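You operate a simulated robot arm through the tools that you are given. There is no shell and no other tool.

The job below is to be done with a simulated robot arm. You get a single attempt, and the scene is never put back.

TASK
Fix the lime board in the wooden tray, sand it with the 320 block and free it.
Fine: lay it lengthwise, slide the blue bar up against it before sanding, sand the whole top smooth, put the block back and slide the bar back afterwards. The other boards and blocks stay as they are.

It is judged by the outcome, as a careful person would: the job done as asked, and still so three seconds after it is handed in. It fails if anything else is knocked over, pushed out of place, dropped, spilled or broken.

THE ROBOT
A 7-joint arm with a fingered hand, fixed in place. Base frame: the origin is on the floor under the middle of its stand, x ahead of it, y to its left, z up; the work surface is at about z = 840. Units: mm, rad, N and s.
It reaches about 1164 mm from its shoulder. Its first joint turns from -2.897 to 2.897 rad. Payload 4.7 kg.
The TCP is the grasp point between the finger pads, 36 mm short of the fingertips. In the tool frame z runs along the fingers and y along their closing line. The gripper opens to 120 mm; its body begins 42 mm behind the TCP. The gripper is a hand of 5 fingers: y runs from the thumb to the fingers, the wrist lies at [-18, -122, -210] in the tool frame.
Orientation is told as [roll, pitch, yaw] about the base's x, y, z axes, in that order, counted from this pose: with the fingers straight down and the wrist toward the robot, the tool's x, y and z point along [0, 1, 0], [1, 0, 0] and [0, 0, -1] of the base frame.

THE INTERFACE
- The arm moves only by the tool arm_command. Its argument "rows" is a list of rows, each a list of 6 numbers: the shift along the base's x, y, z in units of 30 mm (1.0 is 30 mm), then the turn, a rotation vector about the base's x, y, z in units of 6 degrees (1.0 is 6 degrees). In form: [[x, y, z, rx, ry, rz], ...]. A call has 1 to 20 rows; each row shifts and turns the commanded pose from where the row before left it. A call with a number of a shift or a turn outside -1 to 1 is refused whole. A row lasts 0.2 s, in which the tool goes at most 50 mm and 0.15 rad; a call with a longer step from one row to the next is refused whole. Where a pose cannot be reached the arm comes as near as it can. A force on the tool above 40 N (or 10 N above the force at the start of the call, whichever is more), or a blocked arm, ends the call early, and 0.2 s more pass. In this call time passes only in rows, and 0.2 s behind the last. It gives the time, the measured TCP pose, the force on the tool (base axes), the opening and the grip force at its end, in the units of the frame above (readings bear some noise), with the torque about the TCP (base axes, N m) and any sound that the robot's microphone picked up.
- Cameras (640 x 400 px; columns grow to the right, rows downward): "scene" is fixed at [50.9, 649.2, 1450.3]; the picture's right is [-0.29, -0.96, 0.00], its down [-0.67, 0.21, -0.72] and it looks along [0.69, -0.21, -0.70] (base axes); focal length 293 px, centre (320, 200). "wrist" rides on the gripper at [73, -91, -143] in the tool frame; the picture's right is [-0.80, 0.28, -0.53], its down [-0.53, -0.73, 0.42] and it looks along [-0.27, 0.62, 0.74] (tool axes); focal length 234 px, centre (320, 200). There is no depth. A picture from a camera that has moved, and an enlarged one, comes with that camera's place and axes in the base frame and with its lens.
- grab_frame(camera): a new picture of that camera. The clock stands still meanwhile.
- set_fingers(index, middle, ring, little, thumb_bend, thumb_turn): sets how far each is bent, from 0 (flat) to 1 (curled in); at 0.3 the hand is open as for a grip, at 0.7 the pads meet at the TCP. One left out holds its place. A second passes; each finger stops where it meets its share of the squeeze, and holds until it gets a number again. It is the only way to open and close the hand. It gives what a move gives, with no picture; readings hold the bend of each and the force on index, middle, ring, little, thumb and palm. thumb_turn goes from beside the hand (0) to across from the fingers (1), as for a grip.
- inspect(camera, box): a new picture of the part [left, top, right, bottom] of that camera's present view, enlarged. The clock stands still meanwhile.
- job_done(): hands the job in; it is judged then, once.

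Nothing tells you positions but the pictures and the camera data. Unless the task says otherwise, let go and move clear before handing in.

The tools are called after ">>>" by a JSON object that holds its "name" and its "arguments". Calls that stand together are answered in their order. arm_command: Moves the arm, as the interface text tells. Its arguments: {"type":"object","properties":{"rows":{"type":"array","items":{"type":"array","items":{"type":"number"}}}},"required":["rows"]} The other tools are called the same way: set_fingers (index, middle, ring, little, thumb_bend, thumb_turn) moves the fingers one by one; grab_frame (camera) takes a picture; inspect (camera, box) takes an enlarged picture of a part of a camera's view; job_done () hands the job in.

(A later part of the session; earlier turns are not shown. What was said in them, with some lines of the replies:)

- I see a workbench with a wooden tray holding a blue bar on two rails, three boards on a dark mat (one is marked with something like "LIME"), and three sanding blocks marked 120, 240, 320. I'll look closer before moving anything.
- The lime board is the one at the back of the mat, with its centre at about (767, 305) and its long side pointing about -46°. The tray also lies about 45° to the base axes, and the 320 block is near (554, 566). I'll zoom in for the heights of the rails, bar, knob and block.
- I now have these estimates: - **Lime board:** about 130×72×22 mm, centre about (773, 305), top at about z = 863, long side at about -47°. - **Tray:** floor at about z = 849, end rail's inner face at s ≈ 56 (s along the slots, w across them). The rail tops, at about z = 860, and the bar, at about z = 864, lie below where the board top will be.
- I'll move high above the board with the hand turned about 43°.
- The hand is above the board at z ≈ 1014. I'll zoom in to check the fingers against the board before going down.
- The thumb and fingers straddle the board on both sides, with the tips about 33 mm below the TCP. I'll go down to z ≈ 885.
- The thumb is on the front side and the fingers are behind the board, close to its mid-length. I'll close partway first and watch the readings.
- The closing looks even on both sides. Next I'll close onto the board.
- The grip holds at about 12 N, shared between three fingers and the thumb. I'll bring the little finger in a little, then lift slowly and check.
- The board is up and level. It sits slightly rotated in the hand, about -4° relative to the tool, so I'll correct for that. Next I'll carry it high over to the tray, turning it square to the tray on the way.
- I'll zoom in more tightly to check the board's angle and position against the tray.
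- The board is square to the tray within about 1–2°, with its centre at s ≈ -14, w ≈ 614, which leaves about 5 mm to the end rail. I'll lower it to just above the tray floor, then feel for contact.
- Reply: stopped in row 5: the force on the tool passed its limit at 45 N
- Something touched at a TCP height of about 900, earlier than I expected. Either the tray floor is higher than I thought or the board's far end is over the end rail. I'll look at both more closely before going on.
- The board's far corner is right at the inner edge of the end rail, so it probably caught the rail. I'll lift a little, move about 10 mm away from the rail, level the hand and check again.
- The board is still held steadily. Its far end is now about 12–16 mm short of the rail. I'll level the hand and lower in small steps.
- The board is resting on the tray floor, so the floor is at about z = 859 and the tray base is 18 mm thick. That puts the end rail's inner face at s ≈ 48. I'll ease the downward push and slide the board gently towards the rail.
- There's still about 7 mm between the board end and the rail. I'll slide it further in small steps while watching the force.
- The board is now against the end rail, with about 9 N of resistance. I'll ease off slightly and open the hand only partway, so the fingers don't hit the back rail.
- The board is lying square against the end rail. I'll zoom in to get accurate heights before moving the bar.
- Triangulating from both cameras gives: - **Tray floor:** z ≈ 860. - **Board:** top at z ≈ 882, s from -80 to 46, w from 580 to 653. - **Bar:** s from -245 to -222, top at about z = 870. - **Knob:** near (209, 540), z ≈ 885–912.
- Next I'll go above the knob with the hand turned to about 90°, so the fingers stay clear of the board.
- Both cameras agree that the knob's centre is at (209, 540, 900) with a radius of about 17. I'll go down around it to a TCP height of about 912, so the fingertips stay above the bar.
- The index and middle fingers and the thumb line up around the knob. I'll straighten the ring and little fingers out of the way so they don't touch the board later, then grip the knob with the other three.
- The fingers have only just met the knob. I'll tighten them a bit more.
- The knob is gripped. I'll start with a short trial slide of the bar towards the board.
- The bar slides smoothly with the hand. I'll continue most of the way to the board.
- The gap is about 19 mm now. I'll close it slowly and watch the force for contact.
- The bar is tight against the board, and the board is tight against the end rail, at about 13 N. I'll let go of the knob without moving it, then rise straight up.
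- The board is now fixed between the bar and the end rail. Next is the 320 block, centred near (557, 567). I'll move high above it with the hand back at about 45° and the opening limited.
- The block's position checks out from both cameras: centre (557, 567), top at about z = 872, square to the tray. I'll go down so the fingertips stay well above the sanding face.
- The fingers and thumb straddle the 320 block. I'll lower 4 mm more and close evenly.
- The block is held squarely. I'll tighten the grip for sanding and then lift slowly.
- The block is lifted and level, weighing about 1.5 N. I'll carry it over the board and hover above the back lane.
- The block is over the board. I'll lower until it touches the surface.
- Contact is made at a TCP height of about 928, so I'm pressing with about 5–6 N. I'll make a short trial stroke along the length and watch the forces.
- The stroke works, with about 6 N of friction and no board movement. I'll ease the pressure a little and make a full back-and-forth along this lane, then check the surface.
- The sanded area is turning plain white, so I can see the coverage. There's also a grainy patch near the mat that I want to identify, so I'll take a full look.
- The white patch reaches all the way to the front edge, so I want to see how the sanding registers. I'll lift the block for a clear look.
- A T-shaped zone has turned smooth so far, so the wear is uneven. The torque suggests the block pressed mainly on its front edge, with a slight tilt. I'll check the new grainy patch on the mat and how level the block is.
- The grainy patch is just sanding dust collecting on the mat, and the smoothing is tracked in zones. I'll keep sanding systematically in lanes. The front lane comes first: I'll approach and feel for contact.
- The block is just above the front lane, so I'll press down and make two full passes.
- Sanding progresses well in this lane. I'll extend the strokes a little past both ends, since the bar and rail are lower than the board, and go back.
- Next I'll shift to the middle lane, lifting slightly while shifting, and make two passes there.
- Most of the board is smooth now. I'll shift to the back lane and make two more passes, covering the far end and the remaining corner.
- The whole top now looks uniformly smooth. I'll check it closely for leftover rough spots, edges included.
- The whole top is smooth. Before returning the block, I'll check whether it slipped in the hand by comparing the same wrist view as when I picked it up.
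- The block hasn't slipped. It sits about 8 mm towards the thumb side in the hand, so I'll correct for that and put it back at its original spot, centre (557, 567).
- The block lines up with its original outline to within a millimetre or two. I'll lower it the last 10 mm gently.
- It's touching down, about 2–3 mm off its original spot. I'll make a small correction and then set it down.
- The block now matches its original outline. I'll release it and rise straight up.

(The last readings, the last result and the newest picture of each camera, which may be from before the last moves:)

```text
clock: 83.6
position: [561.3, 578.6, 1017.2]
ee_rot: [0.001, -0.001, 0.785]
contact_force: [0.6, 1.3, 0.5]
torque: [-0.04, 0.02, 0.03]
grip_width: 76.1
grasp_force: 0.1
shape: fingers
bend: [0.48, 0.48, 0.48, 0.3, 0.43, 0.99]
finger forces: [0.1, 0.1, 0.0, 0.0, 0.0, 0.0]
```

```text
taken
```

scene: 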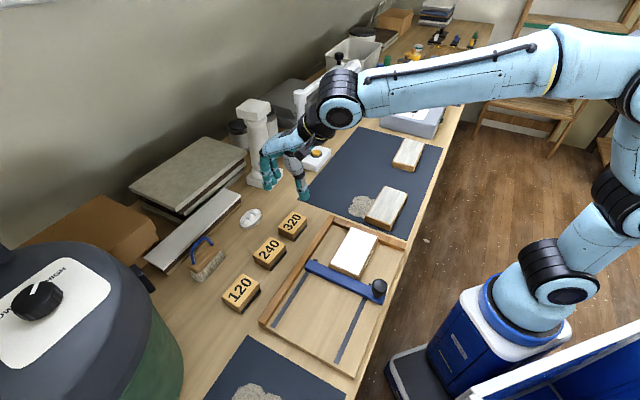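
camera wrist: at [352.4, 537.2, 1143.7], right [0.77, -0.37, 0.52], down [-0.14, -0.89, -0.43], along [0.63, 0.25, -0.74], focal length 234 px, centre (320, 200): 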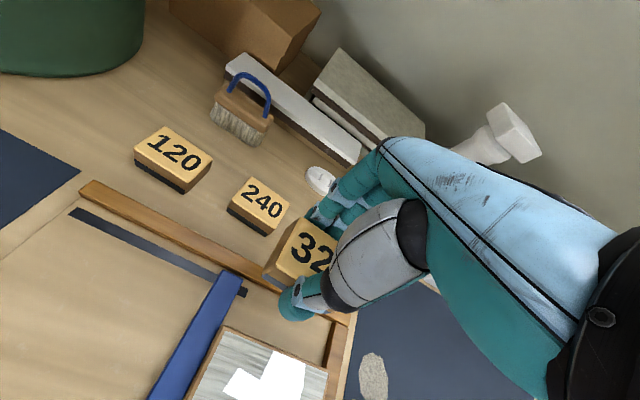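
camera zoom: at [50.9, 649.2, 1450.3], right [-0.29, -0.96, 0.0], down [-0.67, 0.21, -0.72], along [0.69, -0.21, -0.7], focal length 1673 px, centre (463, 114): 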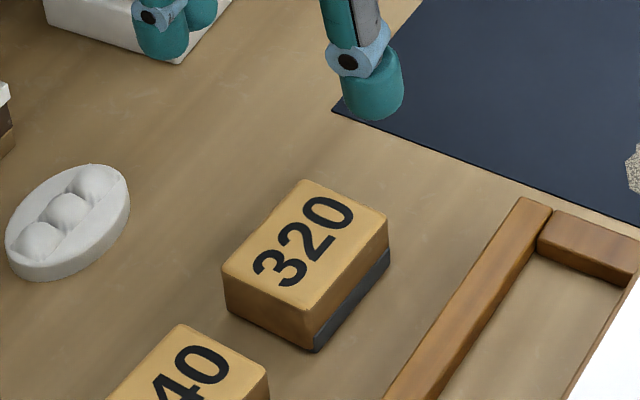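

The 320 block is back in its place. Next I'll return to the knob, near (309, 440), with the hand at 90° and the ring and little fingers stretched out of the way as before.

>>> {"name": "arm_command", "arguments": {"rows": [[-0.4, -0.22, 0, 0, 0, 0.4], [-0.77, -0.425, 0, 0, 0, 0.7], [-0.77, -0.425, 0, 0, 0, 0.7], [-0.77, -0.425, 0, 0, 0, 0.7], [-0.77, -0.425, 0, 0, 0, 0.7], [-0.77, -0.425, 0, 0, 0, 0.7], [-0.77, -0.425, 0, 0, 0, 0.7], [-0.77, -0.425, 0, 0, 0, 0.7], [-0.77, -0.425, 0, 0, 0, 0.7], [-0.77, -0.425, 0, 0, 0, 0.7], [-0.77, -0.425, 0, 0, 0, 0.7], [-0.3, -0.16, 0, 0, 0, 0.1], [0, 0, 0, 0, 0, 0]]}}

>>> {"name": "set_fingers", "arguments": {"index": 0.46, "middle": 0.46, "ring": 0.1, "little": 0.1, "thumb_bend": 0.46}}

>>> {"name": "inspect", "arguments": {"camera": "scene", "box": [300, 220, 420, 340]}}

>>> {"name": "inspect", "arguments": {"camera": "wrist", "box": [210, 200, 390, 360]}}

```text
clock: 86.4
position: [308.8, 439.1, 1018.3]
ee_rot: [0.002, 0.0, 1.572]
contact_force: [0.9, 0.0, 0.1]
torque: [0.05, -0.02, 0.03]
grip_width: 76.1
grasp_force: 0.0
shape: fingers
bend: [0.48, 0.48, 0.48, 0.3, 0.43, 0.99]
finger forces: [0.0, 0.0, 0.1, 0.0, 0.0, 0.0]
```

```text
clock: 87.4
position: [309.4, 438.3, 1019.3]
ee_rot: [0.0, 0.0, 1.571]
contact_force: [-0.3, -0.2, 0.2]
torque: [-0.01, -0.01, -0.02]
grip_width: 74.8
grasp_force: 0.0
shape: fingers
bend: [0.46, 0.46, 0.1, 0.1, 0.46, 0.99]
finger forces: [0.1, 0.1, 0.1, 0.0, 0.0, 0.0]
```

```text
3.33 times, centred on (360, 280) of scene
camera zoom: at [50.9, 649.2, 1450.3], right [-0.29, -0.96, 0.0], down [-0.67, 0.21, -0.72], along [0.69, -0.21, -0.7], focal length 976 px, centre (187, -67)
```

zoom: 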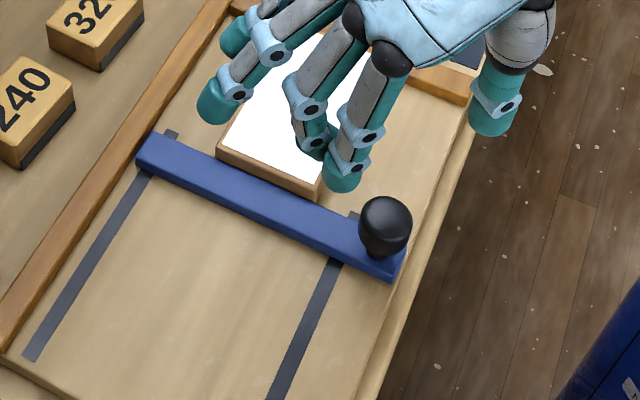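

```text
2.50 times, centred on (300, 280) of wrist
camera zoom: at [237.1, 347.4, 1161.4], right [0.8, 0.28, 0.52], down [0.53, -0.73, -0.43], along [0.27, 0.62, -0.74], focal length 585 px, centre (370, 0)
```

zoom: 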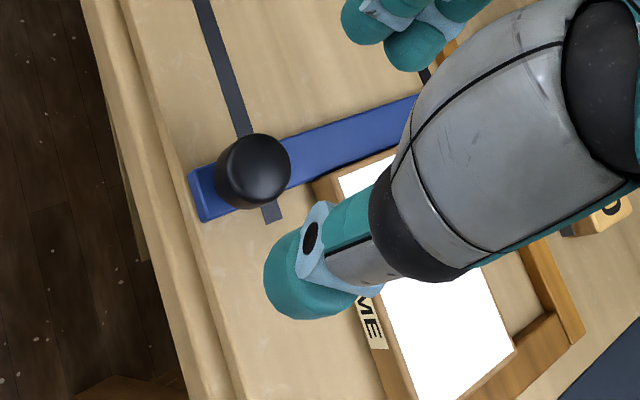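

The hand is directly above the knob, so I'll go down around it.

>>> {"name": "arm_command", "arguments": {"rows": [[0, 0.03, -0.7, 0, 0, 0], [0, 0, -1, 0, 0, 0], [0, 0, -1, 0, 0, 0], [0, 0, -0.6, 0, 0, 0], [0, 0, -0.22, 0, 0, 0], [0, 0, 0, 0, 0, 0]]}}

>>> {"name": "inspect", "arguments": {"camera": "wrist", "box": [210, 200, 390, 360]}}

>>> {"name": "inspect", "arguments": {"camera": "scene", "box": [300, 220, 420, 340]}}

```text
clock: 88.8
position: [308.5, 440.4, 911.6]
ee_rot: [0.003, 0.0, 1.571]
contact_force: [-0.2, 0.5, 0.1]
torque: [0.02, 0.02, 0.02]
grip_width: 75.1
grasp_force: 0.1
shape: fingers
bend: [0.46, 0.46, 0.1, 0.1, 0.46, 0.99]
finger forces: [0.1, 0.1, 0.0, 0.0, 0.0, 0.0]
```

```text
2.50 times, centred on (300, 280) of wrist
camera zoom: at [236.5, 349.8, 1054.5], right [0.8, 0.28, 0.52], down [0.53, -0.73, -0.43], along [0.27, 0.62, -0.74], focal length 585 px, centre (370, 0)
```

zoom: 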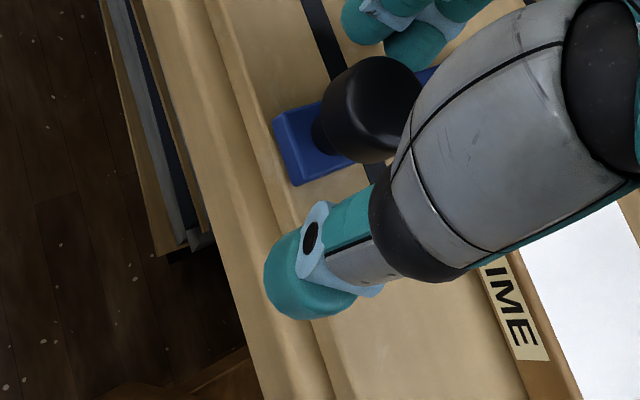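

```text
3.33 times, centred on (360, 280) of scene
camera zoom: at [50.9, 649.2, 1450.3], right [-0.29, -0.96, 0.0], down [-0.67, 0.21, -0.72], along [0.69, -0.21, -0.7], focal length 976 px, centre (187, -67)
```

zoom: 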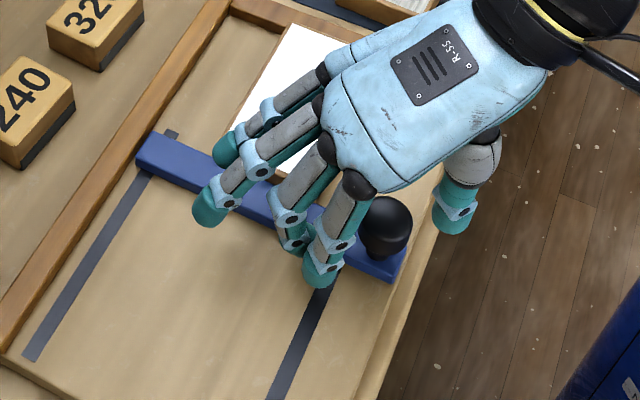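

The position relative to the knob is the same as last time. I'll grip it.

>>> {"name": "set_fingers", "arguments": {"index": 0.62, "middle": 0.62, "thumb_bend": 0.61}}

>>> {"name": "set_fingers", "arguments": {"index": 0.7, "middle": 0.7, "thumb_bend": 0.68}}

>>> {"name": "arm_command", "arguments": {"rows": [[-0.05, 0.05, 0, 0, 0, 0], [-0.1, 0.1, 0, 0, 0, 0], [-0.1, 0.1, 0, 0, 0, 0], [0, 0, 0, 0, 0, 0]]}}

>>> {"name": "inspect", "arguments": {"camera": "scene", "box": [300, 210, 420, 340]}}

```text
clock: 89.8
position: [308.6, 440.1, 911.6]
ee_rot: [0.002, 0.0, 1.572]
contact_force: [-0.3, 1.6, 0.0]
torque: [0.0, 0.01, -0.02]
grip_width: 30.5
grasp_force: 0.2
shape: fingers
bend: [0.61, 0.62, 0.1, 0.1, 0.61, 1.0]
finger forces: [0.9, 0.0, 0.0, 0.1, 0.0, 0.1]
```

```text
clock: 90.8
position: [308.1, 441.1, 911.3]
ee_rot: [0.003, 0.001, 1.57]
contact_force: [1.5, 3.6, -4.9]
torque: [0.06, 0.01, -0.02]
grip_width: 25.9
grasp_force: 9.1
shape: fingers
bend: [0.63, 0.67, 0.1, 0.1, 0.63, 1.0]
finger forces: [6.5, 3.9, 0.1, 0.0, 6.1, 0.0]
```

```text
clock: 91.8
position: [300.9, 448.0, 911.9]
ee_rot: [0.001, -0.001, 1.571]
contact_force: [5.1, 3.5, -4.1]
torque: [-0.03, -0.2, -0.07]
grip_width: 26.2
grasp_force: 8.7
shape: fingers
bend: [0.63, 0.67, 0.1, 0.1, 0.63, 1.0]
finger forces: [5.7, 4.7, 0.1, 0.0, 6.7, 0.0]
```

```text
3.08 times, centred on (360, 275) of scene
camera zoom: at [50.9, 649.2, 1450.3], right [-0.29, -0.96, 0.0], down [-0.67, 0.21, -0.72], along [0.69, -0.21, -0.7], focal length 901 px, centre (197, -31)
```

zoom: 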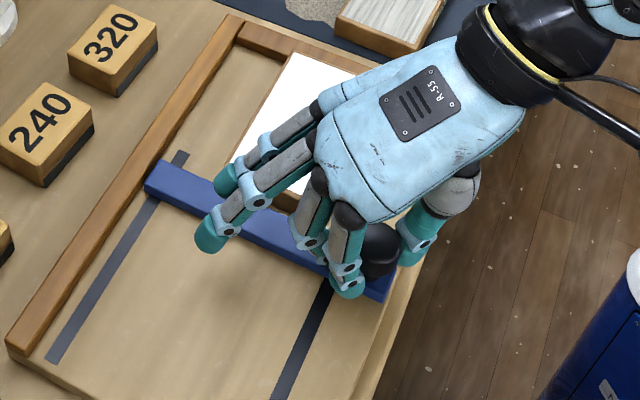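

The bar comes back with the hand. I'll slide it back to its original position.

>>> {"name": "arm_command", "arguments": {"rows": [[-0.15, 0.15, 0, 0, 0, 0], [-0.25, 0.25, 0, 0, 0, 0], [-0.25, 0.25, 0, 0, 0, 0], [-0.25, 0.25, 0, 0, 0, 0], [-0.25, 0.25, 0, 0, 0, 0], [-0.25, 0.25, 0, 0, 0, 0], [-0.25, 0.25, 0, 0, 0, 0], [-0.25, 0.25, 0, 0, 0, 0], [-0.25, 0.25, 0, 0, 0, 0], [-0.25, 0.25, 0, 0, 0, 0], [-0.25, 0.25, 0, 0, 0, 0], [-0.2, 0.2, 0, 0, 0, 0], [-0.12, 0.12, 0, 0, 0, 0], [0, 0, 0, 0, 0, 0]]}}

>>> {"name": "inspect", "arguments": {"camera": "scene", "box": [240, 220, 420, 390]}}

>>> {"name": "inspect", "arguments": {"camera": "scene", "box": [255, 300, 375, 375]}}

```text
clock: 94.8
position: [211.8, 536.6, 912.0]
ee_rot: [0.002, 0.002, 1.569]
contact_force: [4.0, 1.6, -6.1]
torque: [-0.01, -0.07, -0.04]
grip_width: 25.6
grasp_force: 8.8
shape: fingers
bend: [0.64, 0.67, 0.1, 0.1, 0.63, 1.0]
finger forces: [6.1, 5.1, 0.1, 0.0, 6.5, 0.0]
```

```text
2.35 times, centred on (330, 305) of scene
camera zoom: at [50.9, 649.2, 1450.3], right [-0.29, -0.96, 0.0], down [-0.67, 0.21, -0.72], along [0.69, -0.21, -0.7], focal length 689 px, centre (296, -47)
```

zoom: 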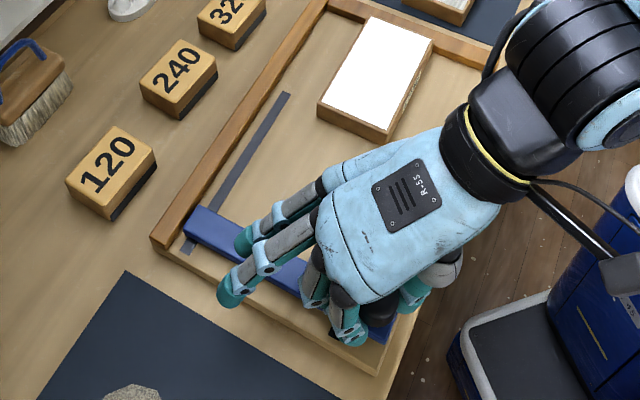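

```text
5.33 times, centred on (315, 338) of scene
camera zoom: at [50.9, 649.2, 1450.3], right [-0.29, -0.96, 0.0], down [-0.67, 0.21, -0.72], along [0.69, -0.21, -0.7], focal length 1562 px, centre (347, -533)
```

zoom: 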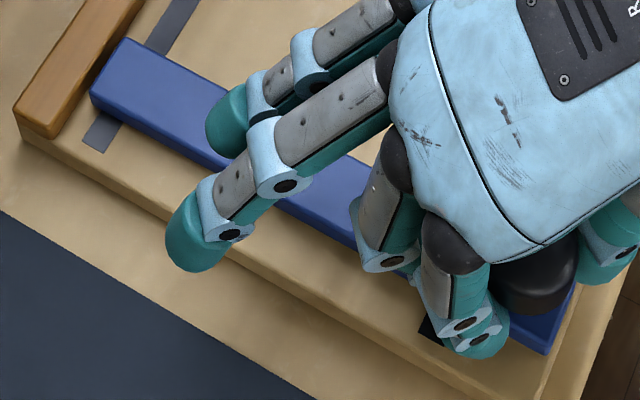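

It's about 5–6 mm short of its original position. I'll move the rest slowly.

>>> {"name": "arm_command", "arguments": {"rows": [[-0.07, 0.07, 0, 0, 0, 0], [-0.06, 0.06, 0, 0, 0, 0], [0, 0, 0, 0, 0, 0]]}}

>>> {"name": "inspect", "arguments": {"camera": "scene", "box": [255, 300, 375, 375]}}

```text
clock: 95.6
position: [209.3, 541.0, 910.5]
ee_rot: [0.002, 0.001, 1.57]
contact_force: [3.3, 1.3, -6.2]
torque: [-0.03, -0.08, 0.01]
grip_width: 25.9
grasp_force: 8.6
shape: fingers
bend: [0.64, 0.67, 0.1, 0.1, 0.63, 1.0]
finger forces: [5.9, 5.0, 0.0, 0.0, 6.8, 0.0]
```

```text
5.33 times, centred on (315, 338) of scene
camera zoom: at [50.9, 649.2, 1450.3], right [-0.29, -0.96, 0.0], down [-0.67, 0.21, -0.72], along [0.69, -0.21, -0.7], focal length 1562 px, centre (347, -533)
```

zoom: 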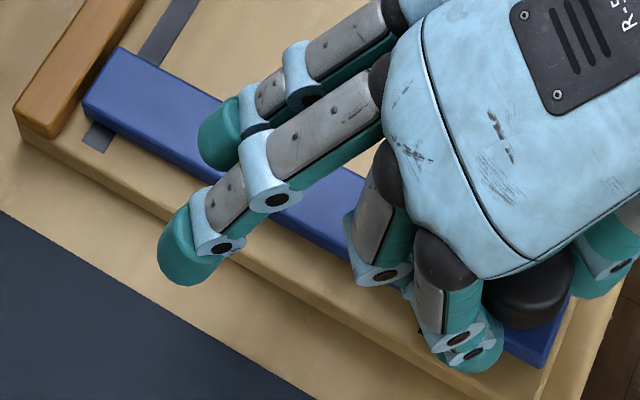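

>>> {"name": "arm_command", "arguments": {"rows": [[-0.055, 0.055, 0, 0, 0, 0], [0, 0, 0, 0, 0, 0]]}}

>>> {"name": "inspect", "arguments": {"camera": "scene", "box": [255, 300, 375, 375]}}

```text
clock: 96.2
position: [207.0, 541.6, 911.1]
ee_rot: [0.001, 0.0, 1.572]
contact_force: [5.8, 1.5, -5.9]
torque: [-0.06, -0.15, -0.03]
grip_width: 25.9
grasp_force: 8.6
shape: fingers
bend: [0.64, 0.67, 0.1, 0.1, 0.63, 1.0]
finger forces: [5.4, 5.3, 0.0, 0.1, 6.8, 0.0]
```

```text
5.33 times, centred on (315, 338) of scene
camera zoom: at [50.9, 649.2, 1450.3], right [-0.29, -0.96, 0.0], down [-0.67, 0.21, -0.72], along [0.69, -0.21, -0.7], focal length 1562 px, centre (347, -533)
```

zoom: 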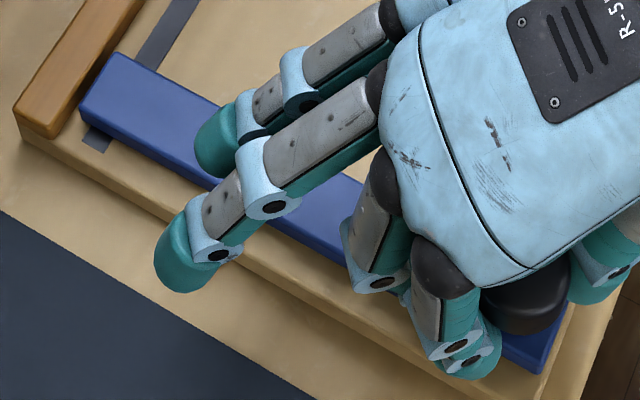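

The bar is back exactly at its starting position. I'll let go and move up clear.

>>> {"name": "set_fingers", "arguments": {"index": 0.48, "middle": 0.48, "thumb_bend": 0.48}}

>>> {"name": "arm_command", "arguments": {"rows": [[0, 0, 0.4, 0, 0, 0], [0, 0, 0.8, 0, 0, 0], [0, 0, 1, 0, 0, 0], [0, 0, 1, 0, 0, 0], [0, 0, 1, 0, 0, 0], [0, 0, 1, 0, 0, 0], [0, 0, 0, 0, 0, 0]]}}

>>> {"name": "grab_frame", "arguments": {"camera": "scene"}}

>>> {"name": "inspect", "arguments": {"camera": "scene", "box": [255, 300, 375, 375]}}

```text
clock: 97.2
position: [207.5, 542.0, 912.1]
ee_rot: [0.003, -0.002, 1.57]
contact_force: [-0.1, 0.8, -1.0]
torque: [0.04, -0.01, 0.02]
grip_width: 68.2
grasp_force: 0.1
shape: fingers
bend: [0.48, 0.48, 0.1, 0.1, 0.48, 1.0]
finger forces: [0.1, 0.0, 0.0, 0.0, 0.0, 0.0]
```

```text
clock: 98.8
position: [204.9, 542.9, 1067.0]
ee_rot: [0.001, 0.0, 1.57]
contact_force: [0.2, 0.0, -0.4]
torque: [-0.01, 0.0, 0.0]
grip_width: 68.4
grasp_force: 0.0
shape: fingers
bend: [0.48, 0.48, 0.1, 0.1, 0.48, 1.0]
finger forces: [0.0, 0.1, 0.1, 0.1, 0.0, 0.0]
```

```text
taken
```

scene: 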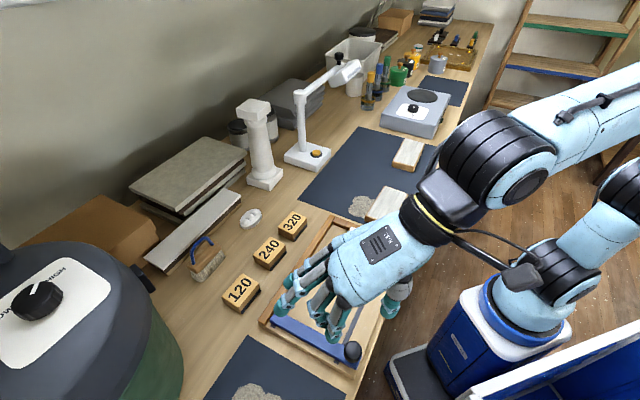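

```text
5.33 times, centred on (315, 338) of scene
camera zoom: at [50.9, 649.2, 1450.3], right [-0.29, -0.96, 0.0], down [-0.67, 0.21, -0.72], along [0.69, -0.21, -0.7], focal length 1562 px, centre (347, -533)
```

zoom: 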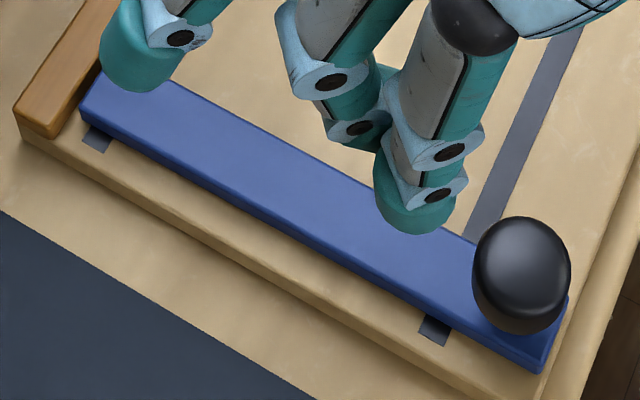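

The bar and knob match the starting picture. I'll withdraw the arm to its starting pose so I can see everything.

>>> {"name": "arm_command", "arguments": {"rows": [[0.3, -0.3, 0.1, 0, 0, -0.4], [0.66, -0.66, 0.07, 0, 0, -0.83], [0.66, -0.66, 0.07, 0, 0, -0.83], [0.66, -0.66, 0.07, 0, 0, -0.83], [0.66, -0.66, 0.07, 0, 0, -0.83], [0.66, -0.66, 0.07, 0, 0, -0.83], [0.66, -0.66, 0.07, 0, 0, -0.83], [0.66, -0.66, 0.07, 0, 0, -0.83], [0.66, -0.66, 0.07, 0, 0, -0.83], [0.66, -0.66, 0.07, 0, 0, -0.83], [0.66, -0.66, 0.07, 0, 0, -0.83], [0.66, -0.66, 0.07, 0, 0, -0.83], [0.66, -0.66, 0.07, 0, 0, -0.83], [0.66, -0.66, 0.07, 0, 0, -0.83], [0.66, -0.66, 0.07, 0, 0, -0.83], [0.66, -0.66, 0.07, 0, 0, -0.83], [0.66, -0.66, 0.07, 0, 0, -0.83], [0.66, -0.66, 0.07, 0, 0, -0.83], [0.5, -0.5, 0, 0, 0, -0.5], [0, 0, 0, 0, 0, 0]]}}

>>> {"name": "set_fingers", "arguments": {"index": 0.3, "middle": 0.3, "ring": 0.3, "little": 0.3, "thumb_bend": 0.3}}

>>> {"name": "grab_frame", "arguments": {"camera": "scene"}}

>>> {"name": "inspect", "arguments": {"camera": "scene", "box": [250, 200, 420, 380]}}

>>> {"name": "inspect", "arguments": {"camera": "scene", "box": [300, 120, 460, 240]}}

>>> {"name": "inspect", "arguments": {"camera": "scene", "box": [180, 190, 340, 310]}}

```text
clock: 103.0
position: [567.2, 182.0, 1107.9]
ee_rot: [0.003, 0.0, -0.001]
contact_force: [0.4, -0.7, 0.4]
torque: [0.03, 0.0, 0.0]
grip_width: 68.6
grasp_force: 0.0
shape: fingers
bend: [0.48, 0.48, 0.1, 0.1, 0.48, 1.0]
finger forces: [0.1, 0.0, 0.0, 0.1, 0.0, 0.0]
```

```text
clock: 104.0
position: [568.4, 182.9, 1105.8]
ee_rot: [0.002, 0.002, 0.0]
contact_force: [0.1, -0.2, 0.1]
torque: [0.03, -0.03, -0.02]
grip_width: 121.7
grasp_force: 0.2
shape: fingers
bend: [0.3, 0.3, 0.3, 0.3, 0.3, 0.98]
finger forces: [0.1, 0.0, 0.0, 0.0, 0.0, 0.0]
```

```text
taken
```

scene: 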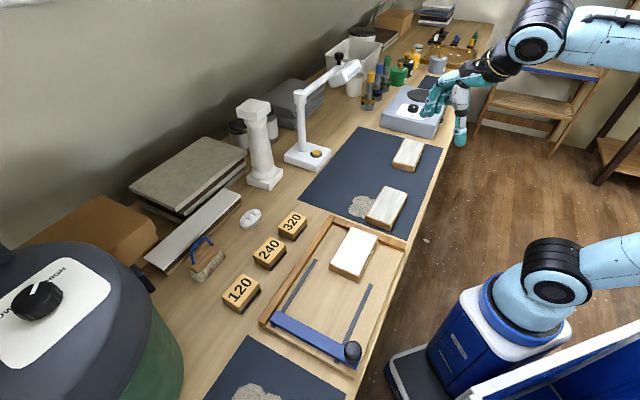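

```text
2.22 times, centred on (335, 290) of scene
camera zoom: at [50.9, 649.2, 1450.3], right [-0.29, -0.96, 0.0], down [-0.67, 0.21, -0.72], along [0.69, -0.21, -0.7], focal length 651 px, centre (287, 0)
```

zoom: 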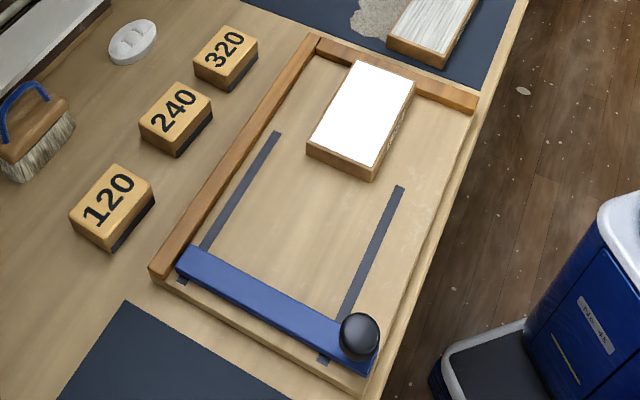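

```text
3.33 times, centred on (380, 180) of scene
camera zoom: at [50.9, 649.2, 1450.3], right [-0.29, -0.96, 0.0], down [-0.67, 0.21, -0.72], along [0.69, -0.21, -0.7], focal length 976 px, centre (120, 267)
```

zoom: 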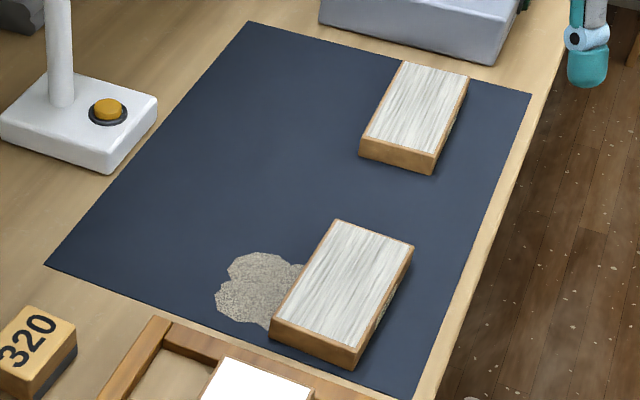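

```text
3.33 times, centred on (260, 250) of scene
camera zoom: at [50.9, 649.2, 1450.3], right [-0.29, -0.96, 0.0], down [-0.67, 0.21, -0.72], along [0.69, -0.21, -0.7], focal length 976 px, centre (520, 33)
```

zoom: 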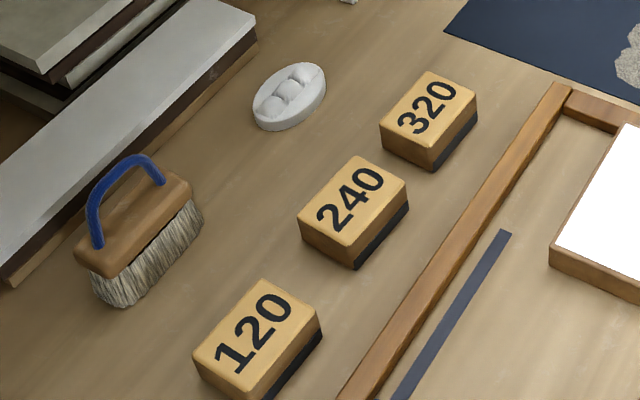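

The lime board lies lengthwise in the tray with its whole top smooth. The bar is back at its start, the 320 block is within a few millimetres of its place, the other boards and blocks haven't moved, and the arm is clear. I'm handing it in.

>>> {"name": "job_done", "arguments": {}}

```text
The job is handed in.
```

I fixed the lime board in the tray, sanded it with the 320 block, and freed it again. I handed the job in, but no verdict has come back yet.

- **Board:** It lies lengthwise in the tray against the end rail. The last close-up showed the whole top smooth, with no rough spots left.
- **Blue bar:** I slid it up tight against the board before sanding. Afterwards I slid it back, and it matches its position in the starting picture.
- **320 block:** It is back in its place, within about 3 mm of where it was.
- **Everything else:** The other two boards and the 120 and 240 blocks have not moved, and nothing was knocked over. The hand is empty and back near its starting pose.

- **Contact with the rail:** While I was first lowering the board, it touched the tray rail with about 45 N. I lifted it, moved it back about 10 mm and set it down again; I saw no damage.
- **Dust on the mat:** A patch of what looks like sanding dust built up on the mat beside one of the other boards. I left it there.
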